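You operate a simulated robot arm through the tools that you are given. There is no shell and no other tool. Be economical: measure what you need, move in short steps, check, and stop when the job is done.

You are at the controls of a simulated robot arm. One attempt, no reset.

TASK
Wet the grey felt pad with the ladle and wipe the foot of the brown tile on it.
Fine: water from the unlabelled pail, the rest tipped back; ladle and tile go back.

It is judged by the outcome, as a careful person would: the job done as asked, and still so three seconds after it is handed in. It fails if anything else is knocked over, pushed out of place, dropped, spilled or broken.

THE ROBOT
A 7-joint arm with a two-finger parallel gripper, fixed in place. Base frame: the origin is at the foot of the arm, x ahead of it, y to its left, z up; the work surface is at about z = 88. Lengths are in cm, angles in rad, forces in N, time in s.
With the tool pointing down near the work surface it reaches from about 24 to 68 cm from the base axis. Its first joint turns from -1.152 to 1.152 rad. Payload 2.4 kg.
The tool frame sits at the grasp point between the pads (the TCP): z along the fingers, y along the line on which they close. The tips reach 3 cm beyond it. Largest opening 9.4 cm; finger width 2.8, thickness 1; the body of the gripper, 5 by 9.6 cm, starts 5.5 cm behind the TCP.
Orientation is told as [roll, pitch, yaw] about the base's x, y, z axes, in that order, counted from this pose: with the fingers straight down and closing along the base's y, the tool's x points along the base's -x, its y along +y and its z along -z.

THE INTERFACE
- The arm moves only by the tool apply_moves. Its argument "plan" is a list that holds one entry, the list of rows, each a list of 7 numbers: the shift along the tool's x, y, z in cm, then the turn, a rotation vector about the tool's x, y, z in rad, then the gripper command, from -1 (fully open) to 1 (shut), values between in proportion. In form: [[[tx, ty, tz, wx, wy, wz, claw], ...]]. A call has 1 to 10 rows; each row is the pose to reach, as a shift and turn from the pose commanded when the call began, along the tool's axes at that moment. Each row takes 0.2 s and may step no farther than 5 cm and 0.15 rad from the row before; otherwise, or with a gripper value out of range, the whole call is refused. A pose out of reach is approached as far as the arm can. The call stops where the force on the tool passes 40 N (or 10 N more than at its start, if that is more) or the arm is blocked; 0.2 s more then pass. The fingers move at their own pace (about 15.3 cm/s each) and stop on an object; they squeeze with about 33 N. The grip force told is the motor's: it shows also when the fingers shut on nothing. Time passes only in rows, and 0.2 s behind the last, so rows that repeat a pose let the fingers close. It gives the time, the measured TCP pose, the force on the tool (base axes), the opening and the grip force at its end, in the units of the frame above (readings bear some noise).
- Cameras (640 x 400 px; columns grow to the right, rows downward): "scene" is fixed at [2.99, 47.02, 146.43]; the picture's right is [-0.75, -0.66, 0.00], its down [-0.32, 0.36, -0.88] and it looks along [0.57, -0.66, -0.48] (base axes); focal length 258 px, centre (320, 200). "wrist" rides on the gripper at [7.6, 1.4, -10.2] in the tool frame; the picture's right is [-0.18, 0.98, 0.00], its down [-0.75, -0.14, -0.64] and it looks along [-0.63, -0.12, 0.77] (tool axes); focal length 243 px, centre (320, 200). There is no depth. A picture from a camera that has moved, and an enlarged one, comes with that camera's place and axes in the base frame and with its lens. The place of the scene camera against the robot may be out by one fixed shift of up to 1.8 cm in any direction.
- grab_frame(camera): a new picture of that camera. It takes no simulated time.
- inspect(camera, box): a new picture of the part [left, top, right, bottom] of that camera's present view, enlarged. It takes no simulated time.
- close_job(): hands the job in; it is judged then, once.

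Work in short steps. Places have to be worked out from the pictures, the camera data and where the tool is seen: move nearer, look again, correct. Check each grasp and each placing, and mend what went wrong. You have 120 turns and 68 pictures in all, those below and enlarged ones among them. Open the gripper and draw the arm clear of the work before you hand the job in, unless the task says otherwise; then end with one line.

The tools are called after "Request:" as a command line: name --argument value ..., lists and objects as JSON in quotes. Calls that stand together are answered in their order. apply_moves: Moves the arm, as the interface text tells. Its arguments: {"type":"object","properties":{"plan":{"type":"array","items":{"type":"array","items":{"type":"array","items":{"type":"number"}}}}},"required":["plan"]} The other tools are called the same way: grab_frame (camera) takes a picture; inspect (camera, box) takes an enlarged picture of a part of a camera's view; close_job () hands the job in.

At the start:

```text
clock: 0.0
ee_pos: [32.65, 7.22, 134.99]
tool_rot: [0.0, 0.0, 0.002]
wrist_force: [-0.9, -0.9, 0.9]
opening: 9.41
grip_force: 0.0
```

scene: 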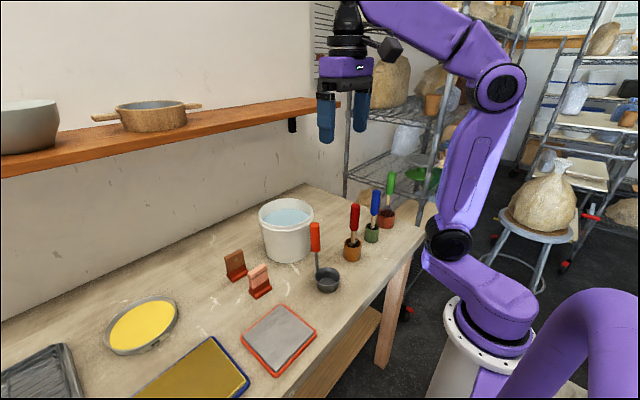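
wrist: 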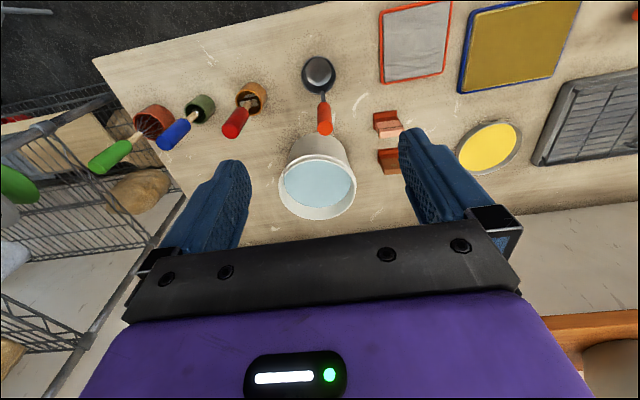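

I see one white pail with water, a ladle with an orange handle standing near it, two tiles (brown and pinkish), and a grey felt pad with an orange rim. I look closer before moving.

Request:
inspect --camera "scene" --box '[200, 160, 440, 310]'

Request:
inspect --camera "wrist" --box '[220, 0, 540, 200]'

Request:
inspect --camera "scene" --box '[0, 240, 340, 400]'

```text
2.67 times, centred on (320, 235) of scene
camera zoom: at [2.99, 47.02, 146.43], right [-0.75, -0.66, 0.0], down [-0.32, 0.36, -0.88], along [0.57, -0.66, -0.48], focal length 687 px, centre (320, 107)
```

zoom: 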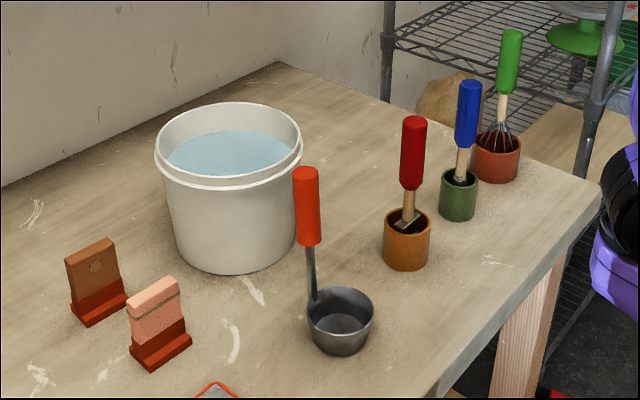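

```text
2.00 times, centred on (380, 100) of wrist
camera zoom: at [25.09, 8.88, 145.19], right [0.18, 0.98, 0.0], down [0.75, -0.14, 0.64], along [0.63, -0.12, -0.77], focal length 485 px, centre (200, 400)
```

zoom: 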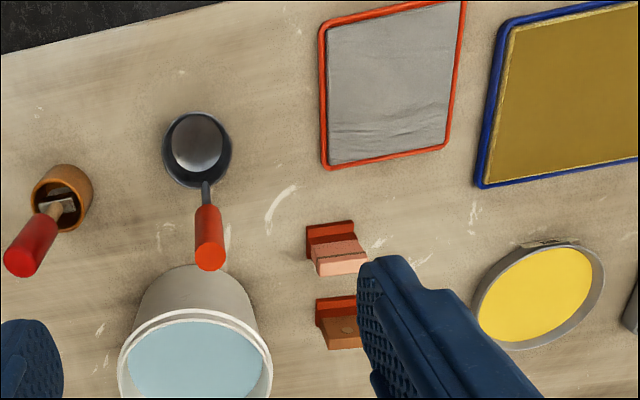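

```text
1.88 times, centred on (170, 320) of scene
camera zoom: at [2.99, 47.02, 146.43], right [-0.75, -0.66, 0.0], down [-0.32, 0.36, -0.88], along [0.57, -0.66, -0.48], focal length 485 px, centre (602, -26)
```

zoom: 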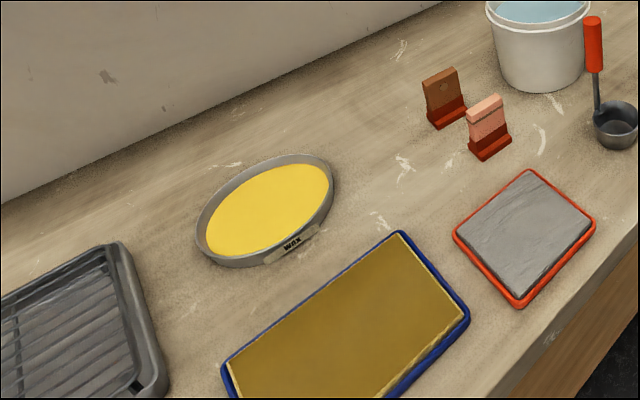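

The handle looks vertical at about (40, 6), its top at z≈110, with the bowl towards the robot. The pail centre is about (56, 2) and its rim is at z≈103. I approach above the ladle and look again.

Request:
apply_moves --plan '[[[-1, -0.3, 4, 0, 0, 0, -1], [-2, -0.6, 8, 0, 0, 0, -1], [-3, -1, 11, 0, 0, 0, -1], [-4, -1, 13, 0, 0, 0, -1]]]'

Request:
grab_frame --camera "wrist"

Request:
grab_frame --camera "scene"

```text
clock: 1.0
ee_pos: [36.53, 6.3, 121.9]
tool_rot: [-0.001, 0.0, 0.0]
wrist_force: [-0.1, -0.1, 0.5]
opening: 9.39
grip_force: 0.1
```

```text
62 pictures are left
camera wrist: at [29.08, 7.92, 132.12], right [0.18, 0.98, 0.0], down [0.75, -0.14, 0.64], along [0.63, -0.12, -0.77], focal length 243 px, centre (320, 200)
```

wrist: 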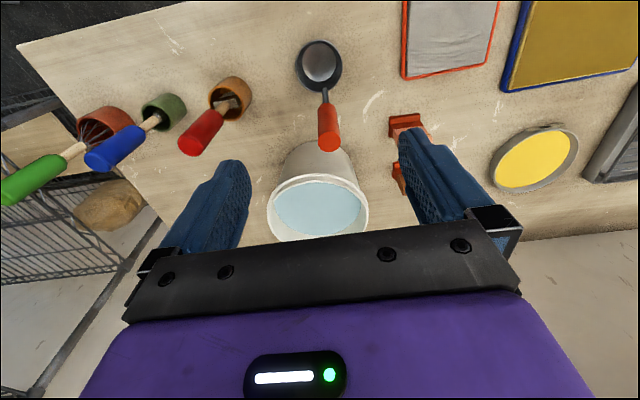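

```text
61 pictures are left
```

scene: 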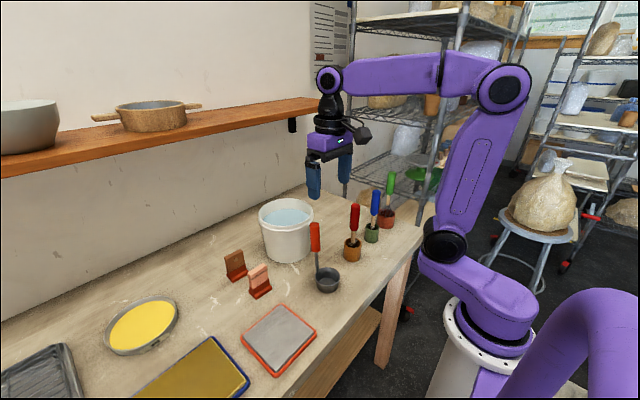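

Triangulating again, the handle is at x≈40.9, y≈6.5 with its top at z≈108.5. I move right above it and check the alignment.

Request:
apply_moves --plan '[[[-2.2, 0.1, 4, 0, 0, 0, -1], [-4.4, 0.2, 8, 0, 0, 0, -1], [-4.4, 0.2, 9, 0, 0, 0, -1]]]'

Request:
grab_frame --camera "wrist"

Request:
inspect --camera "scene" --box '[240, 120, 400, 300]'

```text
clock: 1.8
ee_pos: [40.92, 6.56, 112.8]
tool_rot: [-0.001, -0.001, 0.002]
wrist_force: [0.2, -0.5, -0.6]
opening: 9.39
grip_force: 0.0
```

```text
60 pictures are left
camera wrist: at [33.5, 8.07, 123.12], right [0.18, 0.98, 0.0], down [0.75, -0.14, 0.64], along [0.63, -0.12, -0.77], focal length 243 px, centre (320, 200)
```

wrist: 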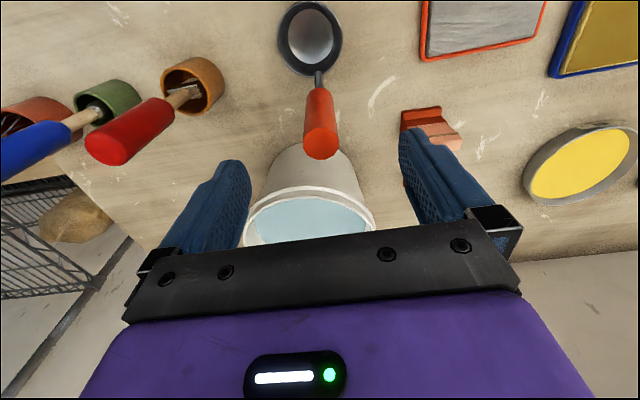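

```text
2.22 times, centred on (320, 210) of scene
camera zoom: at [2.99, 47.02, 146.43], right [-0.75, -0.66, 0.0], down [-0.32, 0.36, -0.88], along [0.57, -0.66, -0.48], focal length 573 px, centre (320, 178)
```

zoom: 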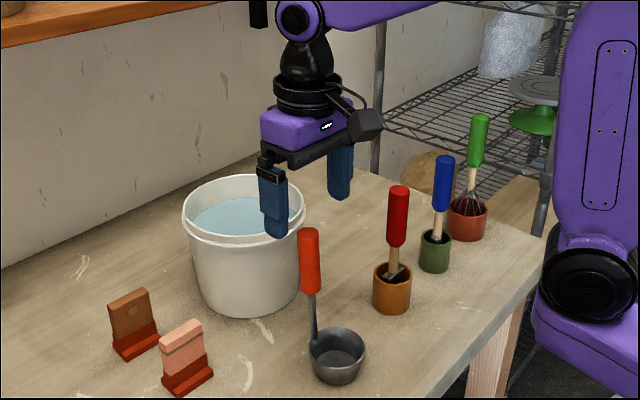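

The handle top lies straight under the midpoint of the fingers in both views. I descend to z≈105 and close.

Request:
apply_moves --plan '[[[0, 0.1, 2.5, 0, 0, 0, -1], [0, 0.1, 5, 0, 0, 0, -1], [0, 0.1, 7.5, 0, 0, 0, -1], [0, 0.1, 7.5, 0, 0, 0, 0.0], [0, 0.1, 7.5, 0, 0, 0, 1], [0, 0.1, 7.5, 0, 0, 0, 1], [0, 0.1, 7.5, 0, 0, 0, 1]]]'

Request:
grab_frame --camera "wrist"

Request:
inspect --camera "scene" --box '[240, 120, 400, 300]'

```text
clock: 3.4
ee_pos: [41.0, 6.68, 105.44]
tool_rot: [0.001, 0.0, 0.001]
wrist_force: [1.0, -0.3, 0.4]
opening: 2.56
grip_force: 32.9
```

```text
58 pictures are left
camera wrist: at [33.48, 8.16, 115.71], right [0.18, 0.98, 0.0], down [0.75, -0.14, 0.64], along [0.63, -0.12, -0.77], focal length 243 px, centre (320, 200)
```

wrist: 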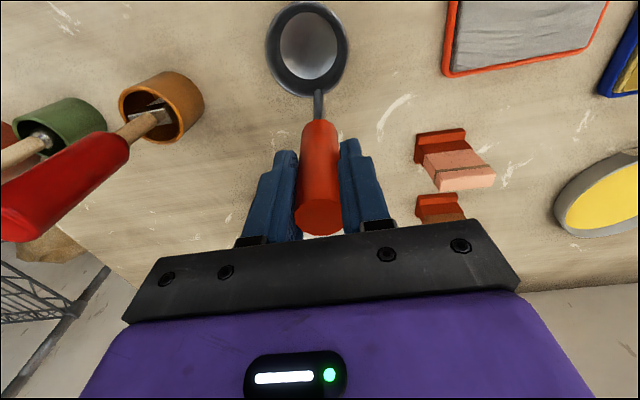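

```text
2.22 times, centred on (320, 210) of scene
camera zoom: at [2.99, 47.02, 146.43], right [-0.75, -0.66, 0.0], down [-0.32, 0.36, -0.88], along [0.57, -0.66, -0.48], focal length 573 px, centre (320, 178)
```

zoom: 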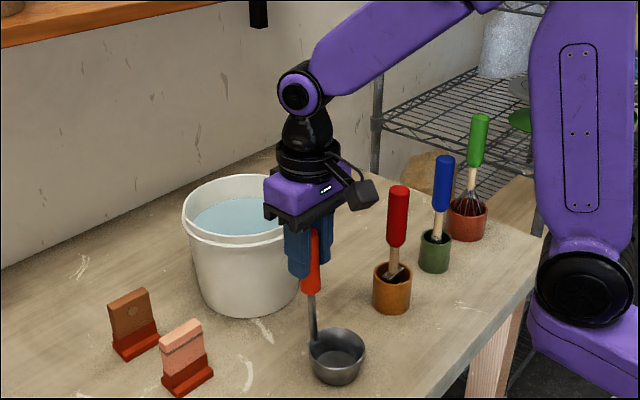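

The ladle is gripped (opening 2.56, 33 N), its bowl centre about 4.5 cm towards the base from the TCP. I lift it straight up 20 cm.

Request:
apply_moves --plan '[[[0, 0, -1, 0, 0, 0, 1], [0, 0, -3, 0, 0, 0, 1], [0, 0, -5.5, 0, 0, 0, 1], [0, 0, -8, 0, 0, 0, 1], [0, 0, -11, 0, 0, 0, 1], [0, 0, -14, 0, 0, 0, 1], [0, 0, -17, 0, 0, 0, 1], [0, 0, -19.5, 0, 0, 0, 1], [0, 0, -21, 0, 0, 0, 1]]]'

Request:
grab_frame --camera "wrist"

Request:
inspect --camera "scene" --box '[200, 80, 440, 300]'

```text
clock: 5.4
ee_pos: [41.05, 6.5, 126.51]
tool_rot: [-0.001, 0.0, -0.001]
wrist_force: [0.0, 0.1, -1.7]
opening: 2.58
grip_force: 33.0
```

```text
56 pictures are left
camera wrist: at [33.45, 8.14, 136.72], right [0.18, 0.98, 0.0], down [0.75, -0.14, 0.64], along [0.63, -0.12, -0.77], focal length 243 px, centre (320, 200)
```

wrist: 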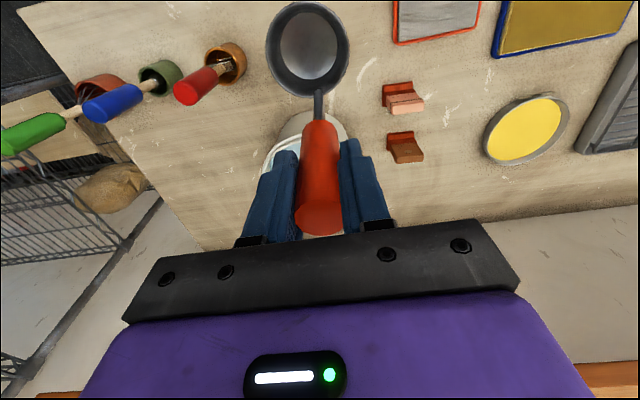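

```text
1.82 times, centred on (320, 190) of scene
camera zoom: at [2.99, 47.02, 146.43], right [-0.75, -0.66, 0.0], down [-0.32, 0.36, -0.88], along [0.57, -0.66, -0.48], focal length 468 px, centre (320, 218)
```

zoom: 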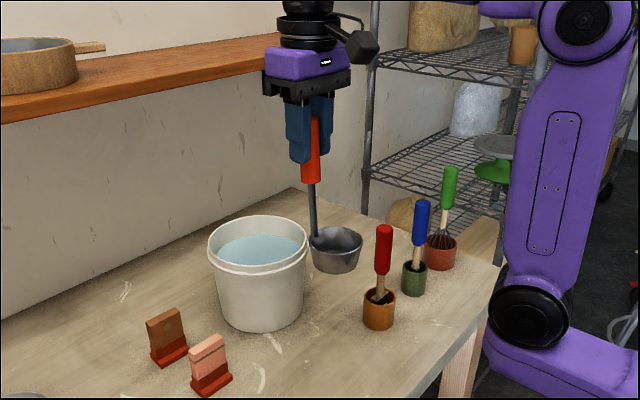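

The ladle hangs straight with its bowl bottom at about z 109, above the pail rim. I move over the pail so the bowl is centred at about (56, 2.5).

Request:
apply_moves --plan '[[[-1.5, -0.3, 0, 0, 0, 0, 1], [-4, -0.8, 0, 0, 0, 0, 1], [-6.5, -1.3, 0, 0, 0, 0, 1], [-9, -1.8, 0, 0, 0, 0, 1], [-11.5, -2.3, 0, 0, 0, 0, 1], [-14, -2.8, 0, 0, 0, 0, 1], [-16.5, -3.3, 0, 0, 0, 0, 1], [-18.5, -3.6, 0, 0, 0, 0, 1], [-19.4, -3.7, 0, 0, 0, 0, 1]]]'

Request:
grab_frame --camera "wrist"

Request:
inspect --camera "scene" --box '[200, 80, 440, 300]'

```text
clock: 7.4
ee_pos: [57.54, 2.45, 126.35]
tool_rot: [-0.001, 0.0, -0.001]
wrist_force: [-0.5, 0.8, -2.0]
opening: 2.59
grip_force: 32.5
out of reach, approached as far as the arm can: row 8, 9
```

```text
54 pictures are left
camera wrist: at [50.07, 4.08, 136.56], right [0.18, 0.98, 0.0], down [0.75, -0.14, 0.64], along [0.63, -0.12, -0.77], focal length 243 px, centre (320, 200)
```

wrist: 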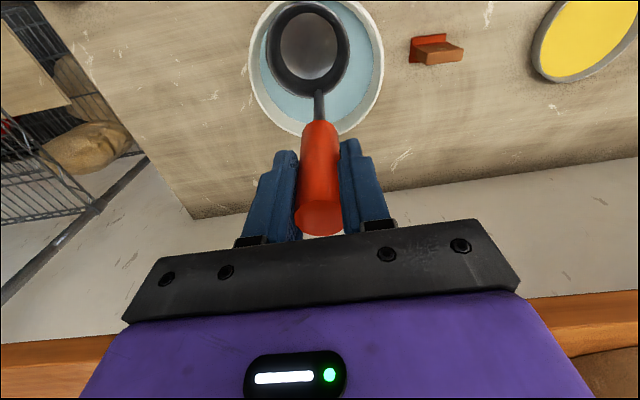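

```text
1.82 times, centred on (320, 190) of scene
camera zoom: at [2.99, 47.02, 146.43], right [-0.75, -0.66, 0.0], down [-0.32, 0.36, -0.88], along [0.57, -0.66, -0.48], focal length 468 px, centre (320, 218)
```

zoom: 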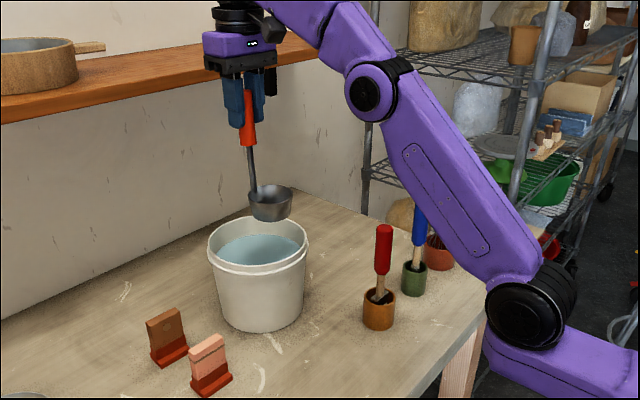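

At this height reach ends at x≈57.5; the pail centre is now measured as about (57.3, 2.4). Reach grows lower down, so I go down 4.5 cm (bowl bottom still just over the rim) and see where x ends up.

Request:
apply_moves --plan '[[[0, 0, 1.5, 0, 0, 0, 1], [0, 0, 3, 0, 0, 0, 1], [0, 0, 4.3, 0, 0, 0, 1], [0, 0, 4.3, 0, 0, 0, 1]]]'

```text
clock: 8.4
ee_pos: [57.43, 2.46, 121.87]
tool_rot: [0.0, 0.0, 0.0]
wrist_force: [-0.3, -0.4, -2.2]
opening: 2.57
grip_force: 33.6
```

The commanded pose was clipped at the reach limit. Now I extend 3.2 cm in x.

Request:
apply_moves --plan '[[[-1.2, 0, 0, 0, 0, 0, 1], [-2.4, 0.1, 0, 0, 0, 0, 1], [-3.2, 0.2, 0, 0, 0, 0, 1], [-3.2, 0.2, 0, 0, 0, 0, 1]]]'

Request:
grab_frame --camera "wrist"

Request:
inspect --camera "scene" --box '[240, 120, 360, 280]'

```text
clock: 9.4
ee_pos: [60.68, 2.7, 122.08]
tool_rot: [0.0, -0.001, -0.002]
wrist_force: [0.6, -1.3, -1.8]
opening: 2.62
grip_force: 32.8
```

```text
52 pictures are left
camera wrist: at [53.19, 4.29, 132.28], right [0.18, 0.98, 0.0], down [0.75, -0.14, 0.64], along [0.63, -0.12, -0.77], focal length 243 px, centre (320, 200)
```

wrist: 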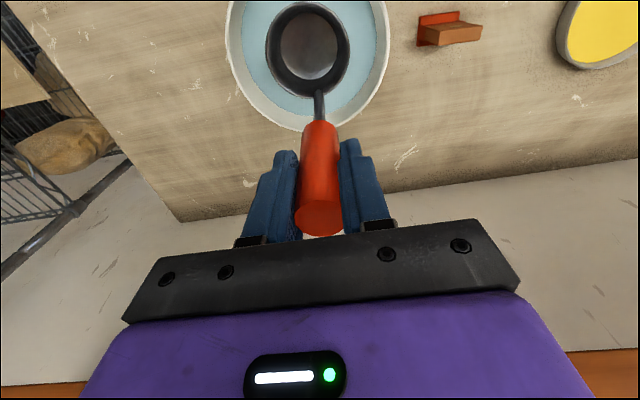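

```text
2.50 times, centred on (300, 200) of scene
camera zoom: at [2.99, 47.02, 146.43], right [-0.75, -0.66, 0.0], down [-0.32, 0.36, -0.88], along [0.57, -0.66, -0.48], focal length 644 px, centre (370, 200)
```

zoom: 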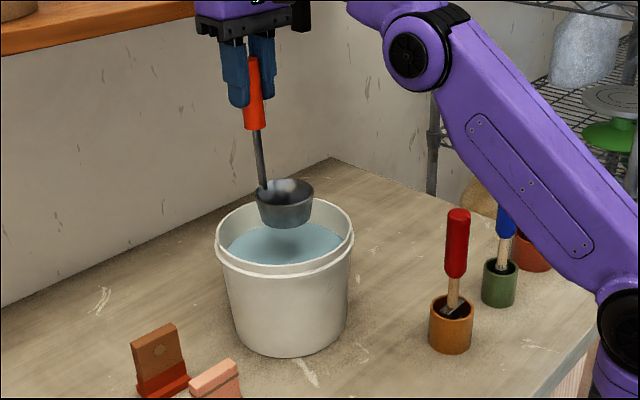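

The bowl (56.2, 2.4) is well inside the rim (centre about 57.5, inner radius about 7.4), and the water surface is about z 99-100. I lower the bowl slowly.

Request:
apply_moves --plan '[[[-0.2, 0, 1, 0, 0, 0, 1], [-0.4, 0, 2, 0, 0, 0, 1], [-0.5, 0, 3, 0, 0, 0, 1], [-0.5, 0, 4, 0, 0, 0, 1], [-0.5, 0, 5, 0, 0, 0, 1], [-0.5, 0, 6, 0, 0, 0, 1], [-0.5, 0, 7, 0, 0, 0, 1], [-0.5, 0, 8, 0, 0, 0, 1]]]'

Request:
grab_frame --camera "wrist"

```text
clock: 11.2
ee_pos: [61.39, 2.64, 114.1]
tool_rot: [0.001, 0.001, 0.0]
wrist_force: [-0.2, 0.0, -2.5]
opening: 2.57
grip_force: 32.8
```

```text
50 pictures are left
camera wrist: at [53.76, 4.28, 124.34], right [0.18, 0.98, 0.0], down [0.75, -0.14, 0.64], along [0.63, -0.12, -0.77], focal length 243 px, centre (320, 200)
```

wrist: 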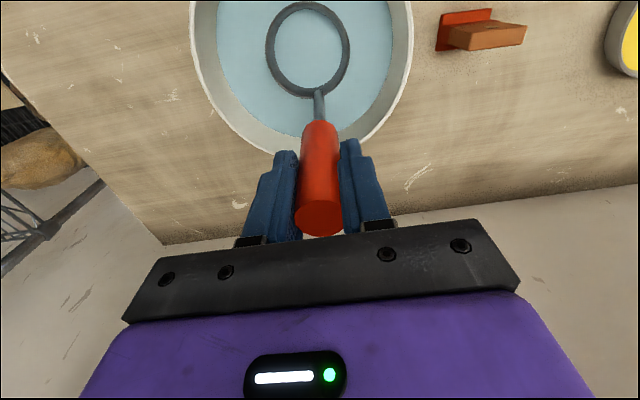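

The bowl rim is about at the water surface. I go down 2.5 cm more to submerge it and wait briefly.

Request:
apply_moves --plan '[[[0, 0, 1, 0, 0, 0, 1], [0, 0, 2, 0, 0, 0, 1], [0, 0, 2.7, 0, 0, 0, 1], [0, 0, 2.7, 0, 0, 0, 1], [0, 0, 2.7, 0, 0, 0, 1]]]'

Request:
grab_frame --camera "wrist"

```text
clock: 12.4
ee_pos: [61.21, 2.66, 111.47]
tool_rot: [0.001, 0.0, 0.0]
wrist_force: [-1.0, -0.8, -2.9]
opening: 2.58
grip_force: 33.1
```

```text
49 pictures are left
camera wrist: at [53.72, 4.3, 121.61], right [0.18, 0.98, 0.0], down [0.75, -0.14, 0.64], along [0.63, -0.12, -0.77], focal length 243 px, centre (320, 200)
```

wrist: 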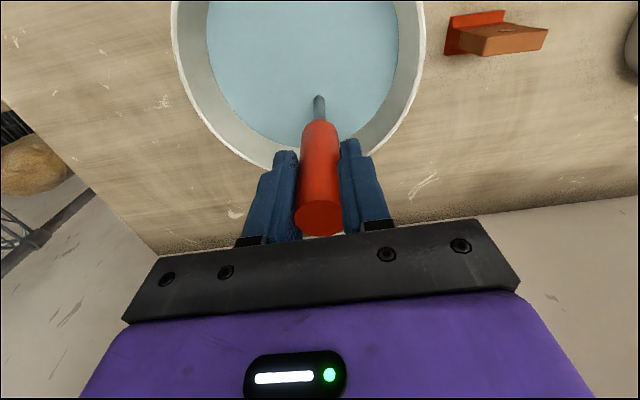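

The bowl is submerged. I raise it slowly and level, easing 1 cm back to stay within reach.

Request:
apply_moves --plan '[[[0, 0, -0.7, 0, 0, 0, 1], [0, 0, -1.6, 0, 0, 0, 1], [0, 0, -2.6, 0, 0, 0, 1], [0, 0, -3.6, 0, 0, 0, 1], [0.1, 0, -4.8, 0, 0, 0, 1], [0.3, 0, -6, 0, 0, 0, 1], [0.6, 0, -7.4, 0, 0, 0, 1], [0.9, 0, -8.8, 0, 0, 0, 1], [1.2, 0, -10.2, 0, 0, 0, 1], [1.3, 0, -11.2, 0, 0, 0, 1]]]'

Request:
grab_frame --camera "wrist"

Request:
grab_frame --camera "scene"

```text
clock: 14.6
ee_pos: [59.92, 2.57, 122.62]
tool_rot: [-0.001, 0.002, -0.001]
wrist_force: [-0.4, 1.0, -3.1]
opening: 2.57
grip_force: 33.2
```

```text
48 pictures are left
camera wrist: at [52.45, 4.23, 132.85], right [0.18, 0.98, 0.0], down [0.75, -0.14, 0.64], along [0.63, -0.12, -0.77], focal length 243 px, centre (320, 200)
```

wrist: 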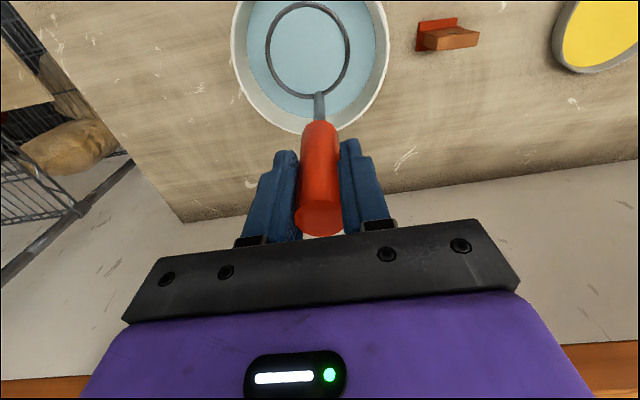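

```text
47 pictures are left
```

scene: 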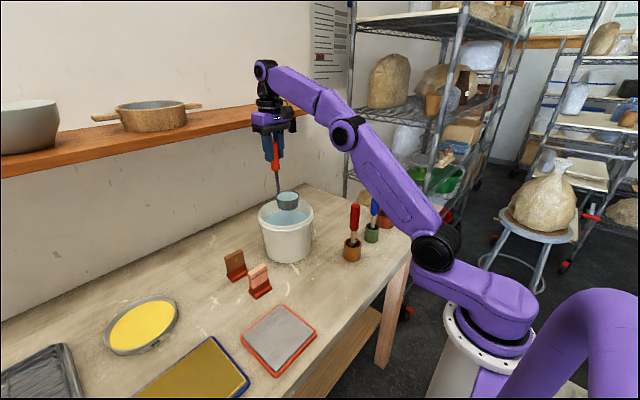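

The bowl is full to the brim. To carry it safely I tip some back now, tilting 0.3 rad with the lip over the pail.

Request:
apply_moves --plan '[[[0.2, 0, 0, 0, -0.04, 0, 1], [0.4, 0, 0, 0, -0.08, 0, 1], [0.6, 0, 0, 0, -0.12, 0, 1], [0.8, 0, 0, 0, -0.16, 0, 1], [1.0, 0, 0, 0, -0.2, 0, 1], [1.2, 0, 0, 0, -0.24, 0, 1], [1.4, 0, 0, 0, -0.28, 0, 1], [1.5, 0, 0, 0, -0.3, 0, 1], [1.5, 0, 0, 0, -0.3, 0, 1]]]'

Request:
grab_frame --camera "wrist"

Request:
inspect --camera "scene" --box '[240, 120, 360, 280]'

```text
clock: 16.6
ee_pos: [58.4, 2.7, 122.48]
tool_rot: [0.0, -0.3, 0.001]
wrist_force: [0.6, 0.0, -2.7]
opening: 2.61
grip_force: 32.7
```

```text
46 pictures are left
camera wrist: at [48.21, 4.26, 130.05], right [0.18, 0.98, 0.05], down [0.53, -0.14, 0.84], along [0.83, -0.12, -0.55], focal length 243 px, centre (320, 200)
```

wrist: 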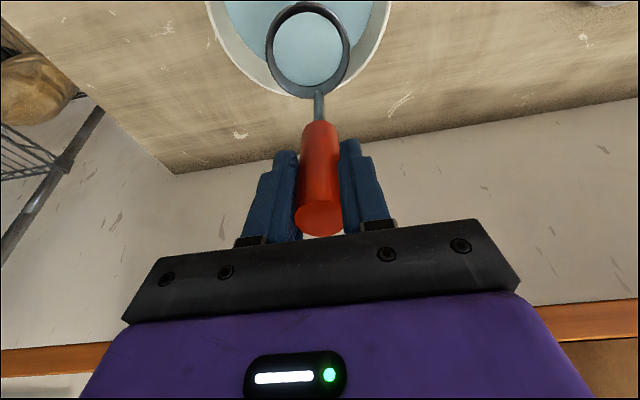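

```text
2.50 times, centred on (300, 200) of scene
camera zoom: at [2.99, 47.02, 146.43], right [-0.75, -0.66, 0.0], down [-0.32, 0.36, -0.88], along [0.57, -0.66, -0.48], focal length 644 px, centre (370, 200)
```

zoom: 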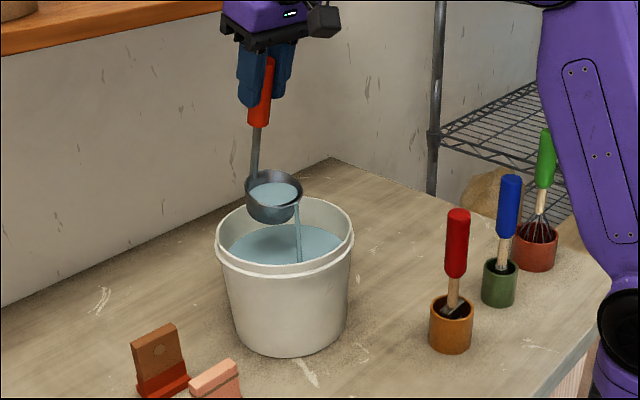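

It is pouring back into the pail as intended. I tilt back to level.

Request:
apply_moves --plan '[[[-0.2, 0, 0, 0, 0.04, 0, 1], [-0.4, 0, 0, 0, 0.08, 0, 1], [-0.6, 0, 0, 0, 0.12, 0, 1], [-0.8, 0, 0, 0, 0.16, 0, 1], [-1.0, 0, 0, 0, 0.2, 0, 1], [-1.2, 0, 0, 0, 0.24, 0, 1], [-1.2, 0, 0, 0, 0.28, 0, 1], [-1.2, 0, 0, 0, 0.3, 0, 1], [-1.2, 0, 0, 0, 0.3, 0, 1]]]'

Request:
grab_frame --camera "wrist"

```text
clock: 18.6
ee_pos: [59.61, 2.6, 122.83]
tool_rot: [0.001, 0.001, 0.0]
wrist_force: [0.2, 1.5, -2.8]
opening: 2.56
grip_force: 32.8
```

```text
44 pictures are left
camera wrist: at [52.09, 4.23, 133.14], right [0.18, 0.98, 0.0], down [0.75, -0.14, 0.64], along [0.63, -0.12, -0.77], focal length 243 px, centre (320, 200)
```

wrist: 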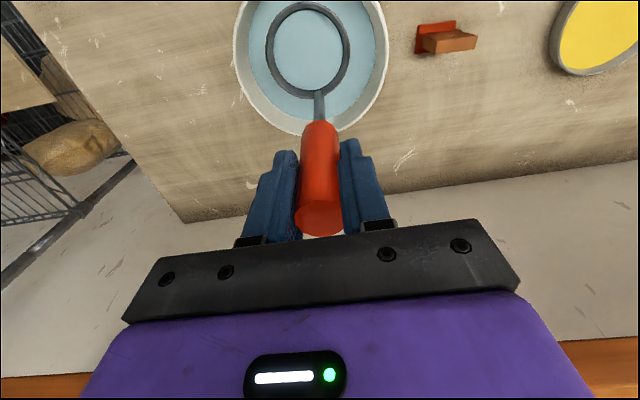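

The water is now a little below the rim. The pad tray spans about x 29–42, y 19–32 (centre 35.6, 25.8), and I carry the ladle toward it smoothly.

Request:
apply_moves --plan '[[[0.5, 0, 0, 0, 0, 0, 1], [1.5, 0.6, 0, 0, 0, 0, 1], [2.8, 1.8, -0.3, 0, 0, 0, 1], [4.2, 3.2, -0.6, 0, 0, 0, 1], [5.6, 4.6, -1, 0, 0, 0, 1], [7.0, 6.0, -1, 0, 0, 0, 1], [8.4, 7.4, -1, 0, 0, 0, 1], [9.8, 8.8, -1, 0, 0, 0, 1], [11, 10, -1, 0, 0, 0, 1], [11.6, 10.6, -1, 0, 0, 0, 1]]]'

Request:
apply_moves --plan '[[[0.5, 0.5, 0, 0, 0, 0, 1], [1.5, 1.6, 0, 0, 0, 0, 1], [2.8, 3.0, 0, 0, 0, 0, 1], [4.2, 4.5, 0, 0, 0, 0, 1], [5.6, 6.0, 0, 0, 0, 0, 1], [7.0, 7.6, 0, 0, 0, 0, 1], [8.4, 9.2, 0, 0, 0, 0, 1], [9.8, 10.8, 0, 0, 0, 0, 1], [10.8, 12.2, 0, 0, 0, 0, 1], [11.2, 12.8, 0, 0, 0, 0, 1]]]'

Request:
grab_frame --camera "wrist"

Request:
grab_frame --camera "scene"

```text
clock: 20.8
ee_pos: [47.98, 13.32, 123.89]
tool_rot: [0.001, -0.001, -0.001]
wrist_force: [0.5, -1.7, -3.2]
opening: 2.55
grip_force: 32.8
```

```text
clock: 23.0
ee_pos: [36.81, 26.1, 123.89]
tool_rot: [0.001, -0.001, 0.002]
wrist_force: [0.2, -0.2, -2.6]
opening: 2.62
grip_force: 32.5
```

```text
43 pictures are left
camera wrist: at [29.23, 27.72, 134.14], right [0.18, 0.98, 0.0], down [0.75, -0.14, 0.64], along [0.63, -0.12, -0.77], focal length 243 px, centre (320, 200)
```

wrist: 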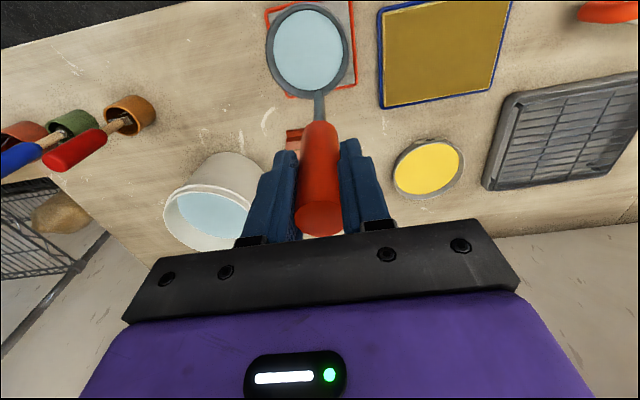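

```text
42 pictures are left
```

scene: 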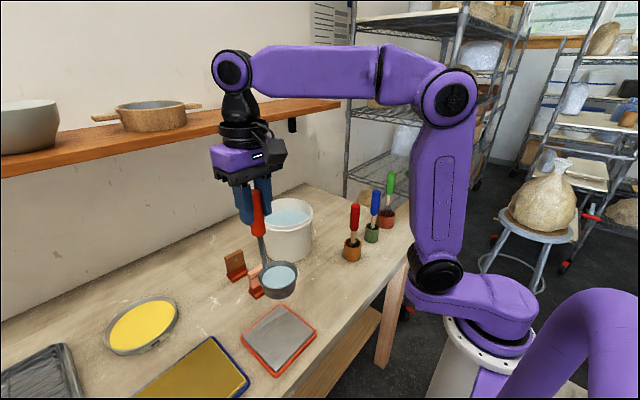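

The pad is directly beneath the target, with its tray centre at y≈25.5. I descend to about 12 cm lower before pouring.

Request:
apply_moves --plan '[[[0, 0, 0.7, 0, 0, 0, 1], [0, -0.2, 2, 0, 0, 0, 1], [0, -0.3, 3.5, 0, 0, 0, 1], [0, -0.3, 5, 0, 0, 0, 1], [0, -0.3, 6.5, 0, 0, 0, 1], [0, -0.3, 8, 0, 0, 0, 1], [0, -0.3, 9.5, 0, 0, 0, 1], [0, -0.3, 10.7, 0, 0, 0, 1], [0, -0.3, 11.4, 0, 0, 0, 1]]]'

Request:
apply_moves --plan '[[[0, 0, 0, 0, -0.04, 0, 1], [0, 0, 0, 0, -0.09, 0, 1], [0, 0, 0, 0, -0.14, 0, 1], [0, 0, 0, 0, -0.19, 0, 1], [0, 0, 0, 0, -0.24, 0, 1], [0, 0, 0, 0, -0.28, 0, 1], [0, 0, 0, 0, -0.3, 0, 1]]]'

Request:
inspect --camera "scene" --box '[180, 200, 380, 400]'

```text
clock: 25.0
ee_pos: [36.78, 25.75, 112.5]
tool_rot: [0.001, 0.001, 0.001]
wrist_force: [-0.8, 0.1, -2.2]
opening: 2.59
grip_force: 32.7
```

```text
clock: 26.6
ee_pos: [36.81, 25.69, 112.46]
tool_rot: [-0.001, -0.3, 0.0]
wrist_force: [0.9, 0.0, -2.8]
opening: 2.59
grip_force: 32.6
```

```text
2.00 times, centred on (280, 300) of scene
camera zoom: at [2.99, 47.02, 146.43], right [-0.75, -0.66, 0.0], down [-0.32, 0.36, -0.88], along [0.57, -0.66, -0.48], focal length 515 px, centre (400, 0)
```

zoom: 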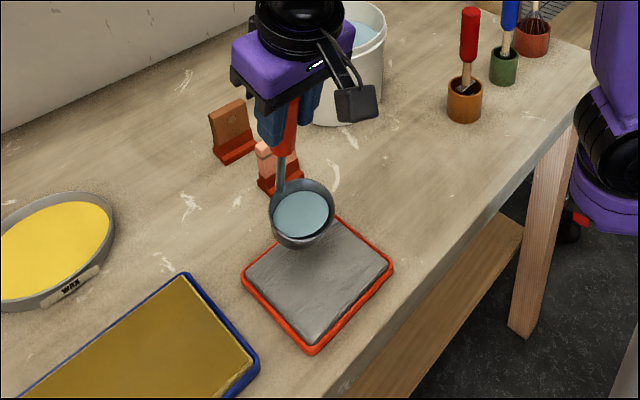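

Lip is over the pad interior (about x 33, y 25.5). I tilt to 0.47 rad to pour some and look.

Request:
apply_moves --plan '[[[0, 0, 0, 0, -0.04, 0, 1], [0, 0, 0, 0, -0.08, 0, 1], [0, 0, 0, 0, -0.12, 0, 1], [0, 0, 0, 0, -0.15, 0, 1], [0, 0, 0, 0, -0.15, 0, 1]]]'

Request:
inspect --camera "scene" --box '[180, 200, 380, 400]'

```text
clock: 27.8
ee_pos: [36.73, 25.77, 112.51]
tool_rot: [-0.001, -0.451, -0.001]
wrist_force: [-0.3, -0.3, -2.8]
opening: 2.57
grip_force: 33.0
```

```text
2.00 times, centred on (280, 300) of scene
camera zoom: at [2.99, 47.02, 146.43], right [-0.75, -0.66, 0.0], down [-0.32, 0.36, -0.88], along [0.57, -0.66, -0.48], focal length 515 px, centre (400, 0)
```

zoom: 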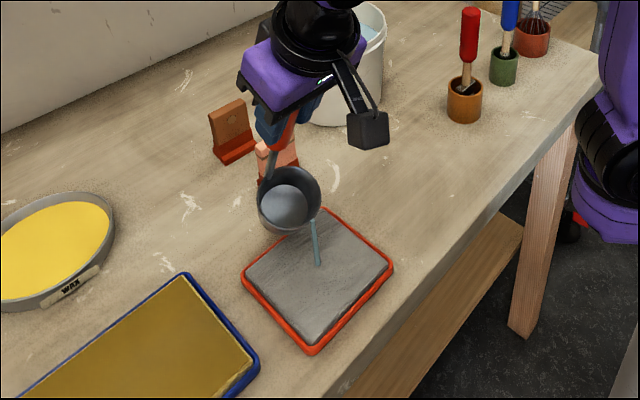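

The stream lands in the middle of the pad. I tilt back upright and check both the pad and what is left in the ladle.

Request:
apply_moves --plan '[[[0, 0, 0, 0, 0.07, 0, 1], [0, 0, 0, 0, 0.14, 0, 1], [0, 0, 0, 0, 0.21, 0, 1], [0, 0, 0, 0, 0.28, 0, 1], [0, 0, 0, 0, 0.35, 0, 1], [0, 0, 0, 0, 0.42, 0, 1], [0, 0, 0, 0, 0.45, 0, 1]]]'

Request:
grab_frame --camera "wrist"

Request:
inspect --camera "scene" --box '[180, 200, 380, 400]'

```text
clock: 29.4
ee_pos: [36.85, 25.76, 112.48]
tool_rot: [0.0, -0.001, -0.002]
wrist_force: [0.2, 0.4, -2.6]
opening: 2.6
grip_force: 32.5
```

```text
39 pictures are left
camera wrist: at [29.32, 27.37, 122.78], right [0.18, 0.98, 0.0], down [0.75, -0.14, 0.64], along [0.63, -0.12, -0.77], focal length 243 px, centre (320, 200)
```

wrist: 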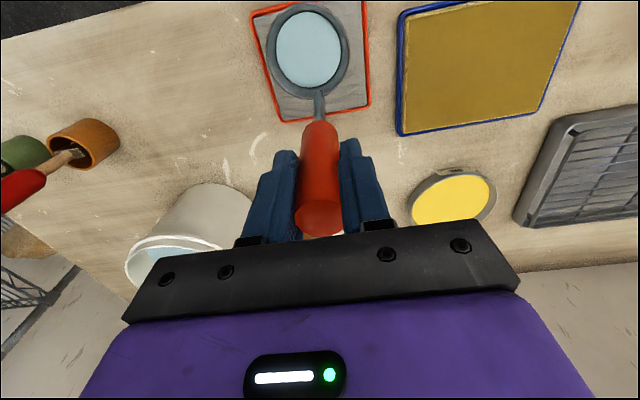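

```text
2.00 times, centred on (280, 300) of scene
camera zoom: at [2.99, 47.02, 146.43], right [-0.75, -0.66, 0.0], down [-0.32, 0.36, -0.88], along [0.57, -0.66, -0.48], focal length 515 px, centre (400, 0)
```

zoom: 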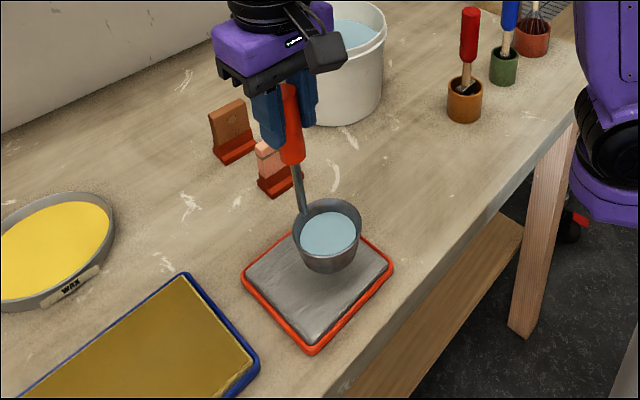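

Much water is left and the pad does not yet look clearly wet, so I pour more, tilting to about 0.6 rad and drifting back slightly to stay on the pad's centre.

Request:
apply_moves --plan '[[[0, 0, 0, 0, -0.09, 0, 1], [0, 0, 0, 0, -0.18, 0, 1], [0.3, 0, 0, 0, -0.27, 0, 1], [0.6, 0, 0, 0, -0.36, 0, 1], [0.9, 0, 0, 0, -0.44, 0, 1], [1.3, 0, 0, 0, -0.51, 0, 1], [1.6, 0, 0, 0, -0.57, 0, 1], [1.6, 0, 0, 0, -0.6, 0, 1]]]'

Request:
inspect --camera "scene" --box '[180, 200, 380, 400]'

```text
clock: 31.2
ee_pos: [35.12, 25.87, 112.55]
tool_rot: [0.0, -0.6, -0.001]
wrist_force: [0.6, 0.5, -2.4]
opening: 2.55
grip_force: 32.9
```

```text
2.00 times, centred on (280, 300) of scene
camera zoom: at [2.99, 47.02, 146.43], right [-0.75, -0.66, 0.0], down [-0.32, 0.36, -0.88], along [0.57, -0.66, -0.48], focal length 515 px, centre (400, 0)
```

zoom: 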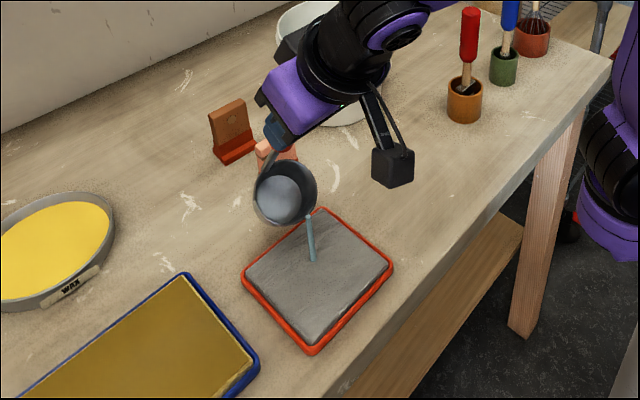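

The stream is again on the pad, which is getting darker. I level the ladle and check.

Request:
apply_moves --plan '[[[0, 0, 0, 0, 0.09, 0, 1], [0, 0, 0, 0, 0.18, 0, 1], [0, 0, 0, 0, 0.27, 0, 1], [0, 0, 0, 0, 0.36, 0, 1], [0, 0, 0, 0, 0.45, 0, 1], [0, 0, 0, 0, 0.53, 0, 1], [0, 0, 0, 0, 0.6, 0, 1], [0, 0, 0, 0, 0.6, 0, 1]]]'

Request:
inspect --camera "wrist" --box '[220, 0, 420, 125]'

Request:
inspect --camera "scene" --box '[180, 200, 380, 400]'

```text
clock: 33.0
ee_pos: [35.19, 25.82, 112.56]
tool_rot: [0.0, 0.002, 0.0]
wrist_force: [0.0, 0.5, -1.7]
opening: 2.57
grip_force: 32.7
```

```text
3.20 times, centred on (320, 62) of wrist
camera zoom: at [27.72, 27.37, 122.8], right [0.18, 0.98, 0.0], down [0.75, -0.14, 0.64], along [0.63, -0.12, -0.77], focal length 776 px, centre (320, 640)
```

zoom: 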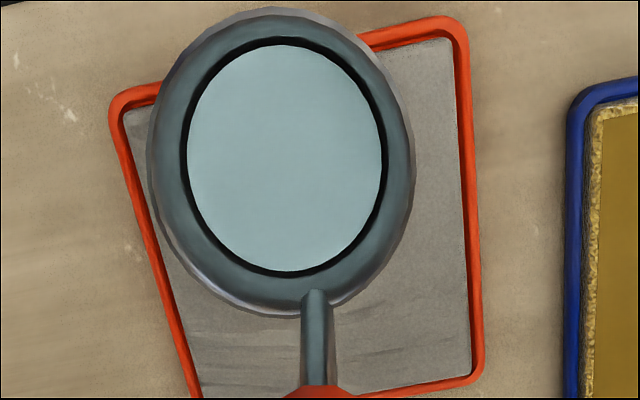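

```text
2.00 times, centred on (280, 300) of scene
camera zoom: at [2.99, 47.02, 146.43], right [-0.75, -0.66, 0.0], down [-0.32, 0.36, -0.88], along [0.57, -0.66, -0.48], focal length 515 px, centre (400, 0)
```

zoom: 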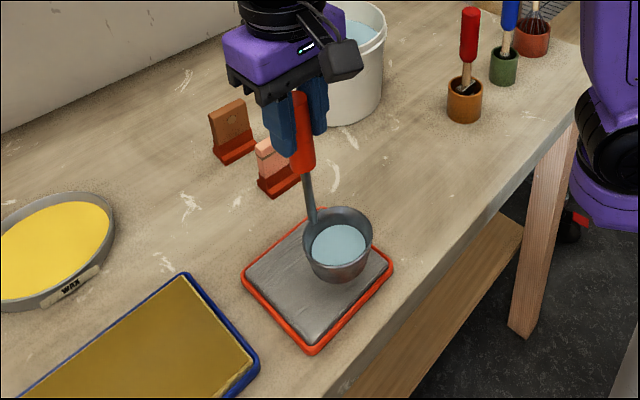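

About half is left and the felt is somewhat darker and shinier. One further modest pour to make it clearly wet, leaving a rest to tip back.

Request:
apply_moves --plan '[[[0, 0, 0, 0, -0.1, 0, 1], [0, 0, 0, 0, -0.2, 0, 1], [0, 0, 0, 0, -0.3, 0, 1], [0, 0, 0, 0, -0.4, 0, 1], [0, 0, 0, 0, -0.49, 0, 1], [0.3, 0, 0, 0, -0.57, 0, 1], [0.6, 0, 0, 0, -0.64, 0, 1], [0.8, 0, 0, 0, -0.68, 0, 1], [0.8, 0, 0, 0, -0.68, 0, 1]]]'

Request:
apply_moves --plan '[[[0, 0, 0, 0, 0.1, 0, 1], [0, 0, 0, 0, 0.2, 0, 1], [0, 0, 0, 0, 0.3, 0, 1], [0, 0, 0, 0, 0.4, 0, 1], [0, 0, 0, 0, 0.5, 0, 1], [0, 0, 0, 0, 0.6, 0, 1], [0, 0, 0, 0, 0.68, 0, 1], [0, 0, 0, 0, 0.68, 0, 1]]]'

Request:
inspect --camera "scene" --box '[180, 200, 380, 400]'

```text
clock: 35.0
ee_pos: [34.43, 25.81, 112.45]
tool_rot: [0.001, -0.681, 0.0]
wrist_force: [-0.7, -0.5, -2.6]
opening: 2.56
grip_force: 32.5
```

```text
clock: 36.8
ee_pos: [34.39, 25.7, 112.54]
tool_rot: [0.0, 0.0, -0.001]
wrist_force: [0.3, -0.4, -2.4]
opening: 2.59
grip_force: 32.6
```

```text
2.00 times, centred on (280, 300) of scene
camera zoom: at [2.99, 47.02, 146.43], right [-0.75, -0.66, 0.0], down [-0.32, 0.36, -0.88], along [0.57, -0.66, -0.48], focal length 515 px, centre (400, 0)
```

zoom: 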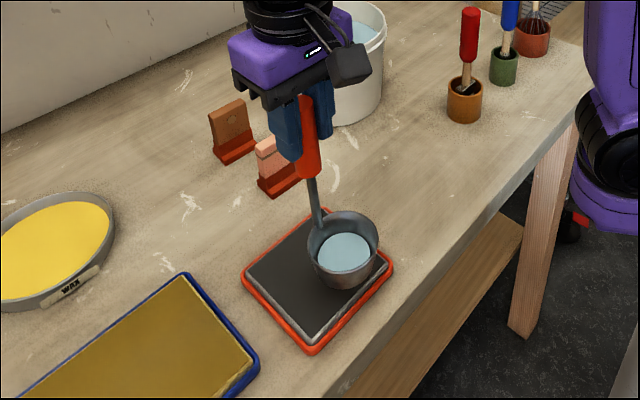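

The felt is now clearly dark and wet, with no spill. I raise the ladle and carry the rest back over the pail.

Request:
apply_moves --plan '[[[0, 0, -1, 0, 0, 0, 1], [0, 0, -2.5, 0, 0, 0, 1], [0, 0, -4.2, 0, 0, 0, 1], [0, 0, -6, 0, 0, 0, 1], [0, 0, -8, 0, 0, 0, 1], [0, 0, -10, 0, 0, 0, 1], [0, 0, -11.2, 0, 0, 0, 1]]]'

Request:
apply_moves --plan '[[[-0.5, -0.5, 0, 0, 0, 0, 1], [-1.5, -1.6, 0, 0, 0, 0, 1], [-2.8, -3.0, 0, 0, 0, 0, 1], [-4.2, -4.5, 0, 0, 0, 0, 1], [-5.6, -6.0, 0, 0, 0, 0, 1], [-7.0, -7.6, 0, 0, 0, 0, 1], [-8.4, -9.2, 0, 0, 0, 0, 1], [-9.6, -10.6, 0, 0, 0, 0, 1], [-10.2, -11.3, 0, 0, 0, 0, 1]]]'

Request:
apply_moves --plan '[[[-0.5, -0.5, 0, 0, 0, 0, 1], [-1.5, -1.6, 0, 0, 0, 0, 1], [-2.8, -3.0, 0, 0, 0, 0, 1], [-4.2, -4.5, 0, 0, 0, 0, 1], [-5.6, -6.0, 0, 0, 0, 0, 1], [-7.0, -7.6, 0, 0, 0, 0, 1], [-8.4, -9.2, 0, 0, 0, 0, 1], [-9.8, -10.8, 0, 0, 0, 0, 1], [-10.4, -11.7, 0, 0, 0, 0, 1]]]'

Request:
apply_moves --plan '[[[0, 0, 0, 0, -0.07, 0, 1], [0, 0, 0, 0, -0.14, 0, 1], [0, 0, 0, 0, -0.21, 0, 1], [0, 0, 0, 0, -0.28, 0, 1], [0, 0, 0, 0, -0.35, 0, 1], [0, 0, 0, 0, -0.42, 0, 1], [0, 0, 0, 0, -0.5, 0, 1], [0, 0, 0, 0, -0.55, 0, 1]]]'

Request:
inspect --camera "scene" --box '[200, 120, 360, 280]'

Request:
grab_frame --camera "wrist"

```text
clock: 38.4
ee_pos: [34.38, 25.8, 123.89]
tool_rot: [0.0, 0.001, 0.0]
wrist_force: [0.8, 1.0, -2.5]
opening: 2.57
grip_force: 33.1
```

```text
clock: 40.4
ee_pos: [44.73, 14.45, 123.84]
tool_rot: [0.001, -0.001, 0.001]
wrist_force: [0.6, 0.1, -0.9]
opening: 2.56
grip_force: 33.5
```

```text
clock: 42.4
ee_pos: [54.99, 2.72, 123.76]
tool_rot: [0.0, 0.001, -0.001]
wrist_force: [0.1, 0.1, -2.6]
opening: 2.57
grip_force: 33.2
```

```text
clock: 44.2
ee_pos: [55.08, 2.76, 123.64]
tool_rot: [-0.001, -0.552, 0.0]
wrist_force: [0.7, 0.2, -2.0]
opening: 2.56
grip_force: 33.0
```

```text
2.50 times, centred on (280, 200) of scene
camera zoom: at [2.99, 47.02, 146.43], right [-0.75, -0.66, 0.0], down [-0.32, 0.36, -0.88], along [0.57, -0.66, -0.48], focal length 644 px, centre (420, 200)
```

zoom: 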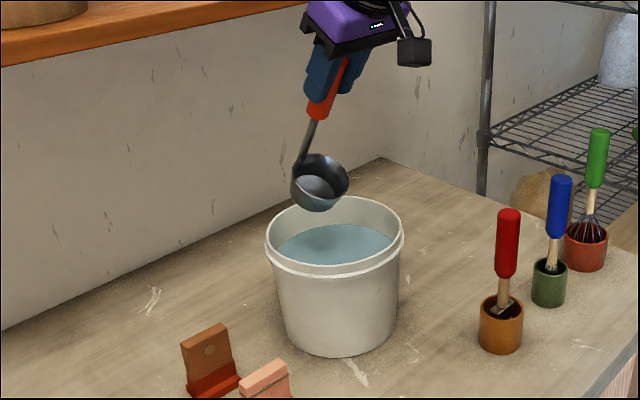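

```text
32 pictures are left
camera wrist: at [43.22, 4.38, 128.44], right [0.16, 0.98, 0.1], down [0.31, -0.14, 0.94], along [0.94, -0.12, -0.32], focal length 243 px, centre (320, 200)
```

wrist: 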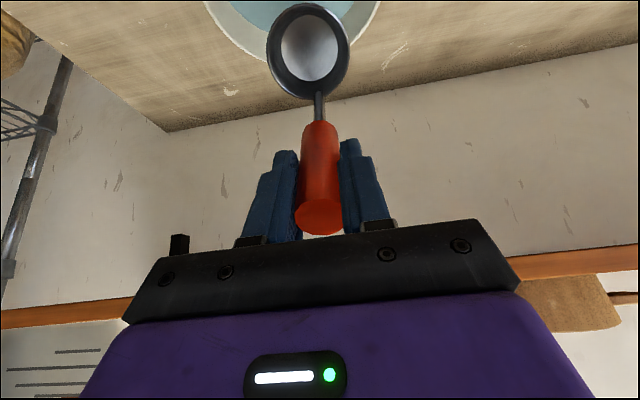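

The lip is above the inside of the pail. I keep tilting around the lip (held near x 57, z 108) until the bowl is past horizontal so it empties.

Request:
apply_moves --plan '[[[0.72, 0, 0.07, 0, -0.148, 0, 1], [1.85, 0, -0.28, 0, -0.223, 0, 1], [3.0, 0, -0.62, 0, -0.298, 0, 1], [4.15, 0, -0.88, 0, -0.373, 0, 1], [5.29, 0, -1.1, 0, -0.447, 0, 1], [7.62, 0, -1.12, 0, -0.595, 0, 1], [9.94, 0, -0.79, 0, -0.743, 0, 1], [12.1, 0, -0.13, 0, -0.891, 0, 1], [14.26, 0, 0.9, 0, -1.039, 0, 1], [15.6, 0, 1.72, 0, -1.14, 0, 1]]]'

Request:
inspect --camera "scene" --box '[200, 120, 360, 280]'

```text
clock: 46.4
ee_pos: [44.3, 1.93, 114.02]
tool_rot: [-3.135, -1.452, 3.135]
wrist_force: [0.1, 0.3, 0.0]
opening: 0.0
grip_force: 33.3
out of reach, approached as far as the arm can: row 9, 10
```

```text
2.50 times, centred on (280, 200) of scene
camera zoom: at [2.98, 47.03, 146.43], right [-0.75, -0.66, 0.0], down [-0.32, 0.36, -0.88], along [0.57, -0.66, -0.48], focal length 644 px, centre (420, 200)
```

zoom: 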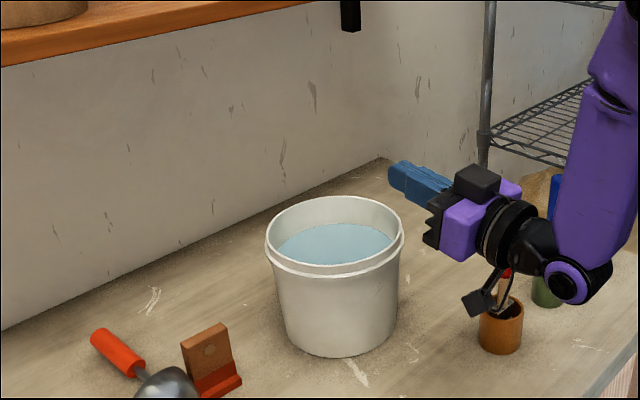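

The ladle has slipped out of the gripper (opening 0) and lies on the table near the tiles. I take a full look before doing anything else.

Request:
grab_frame --camera "scene"

Request:
grab_frame --camera "wrist"

Request:
inspect --camera "scene" --box '[180, 200, 420, 400]'

```text
30 pictures are left
```

scene: 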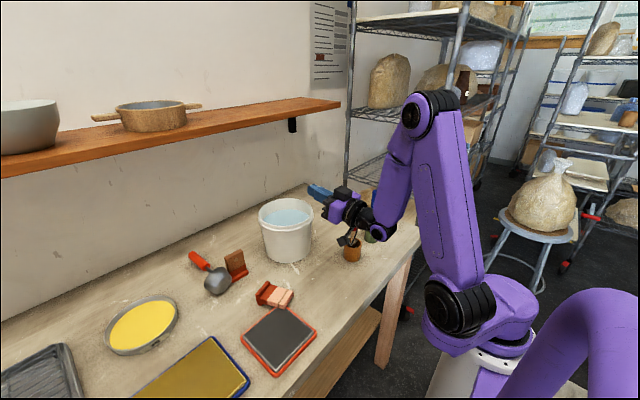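

```text
29 pictures are left
camera wrist: at [35.06, 3.47, 105.22], right [-0.02, 0.98, 0.18], down [-0.73, -0.14, 0.67], along [0.69, -0.12, 0.72], focal length 243 px, centre (320, 200)
```

wrist: 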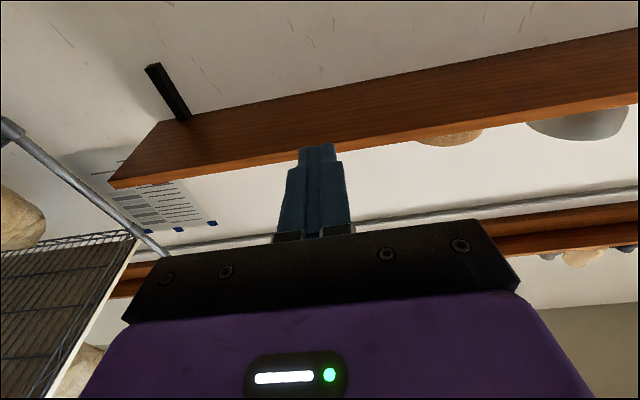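

```text
2.00 times, centred on (300, 300) of scene
camera zoom: at [2.98, 47.03, 146.43], right [-0.75, -0.66, 0.0], down [-0.32, 0.36, -0.88], along [0.57, -0.66, -0.48], focal length 515 px, centre (360, 0)
```

zoom: 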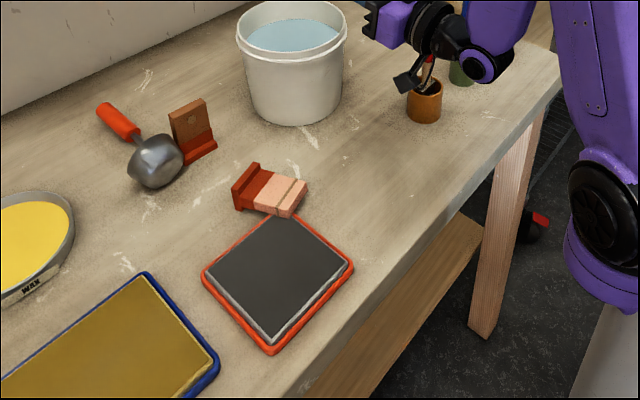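

The ladle was thrown clear; it lies by the brown tile and it tipped the pink tile over. The pail, brown tile and pad still stand, and I see no water on the table. I'll mend this: first raise the arm and turn the tool back upright, checking the red-handled tool near the wrist.

Request:
apply_moves --plan '[[[-2, 0, 0.2, 0, 0, 0, 1], [-4, 0, 0.4, 0, 0, 0, 1], [-7, 0, 0.7, 0, 0, 0, 1], [-10, 0, 1.0, 0, 0, 0, 1], [-13, 0, 1.3, 0, 0, 0, 1]]]'

Request:
grab_frame --camera "scene"

```text
clock: 47.6
ee_pos: [43.99, 1.76, 127.1]
tool_rot: [3.133, -1.45, -3.136]
wrist_force: [-0.2, -0.1, 0.1]
opening: 0.0
grip_force: 33.1
```

```text
27 pictures are left
```

scene: 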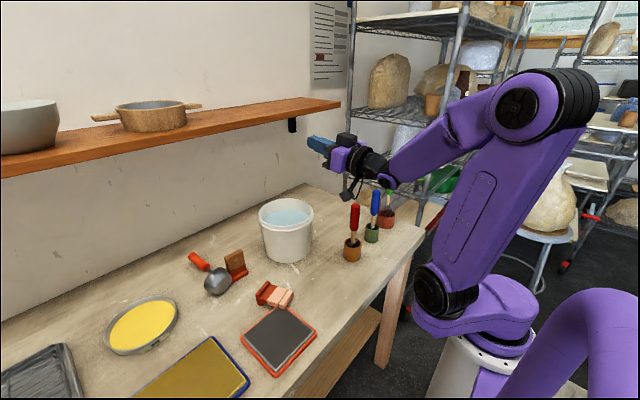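

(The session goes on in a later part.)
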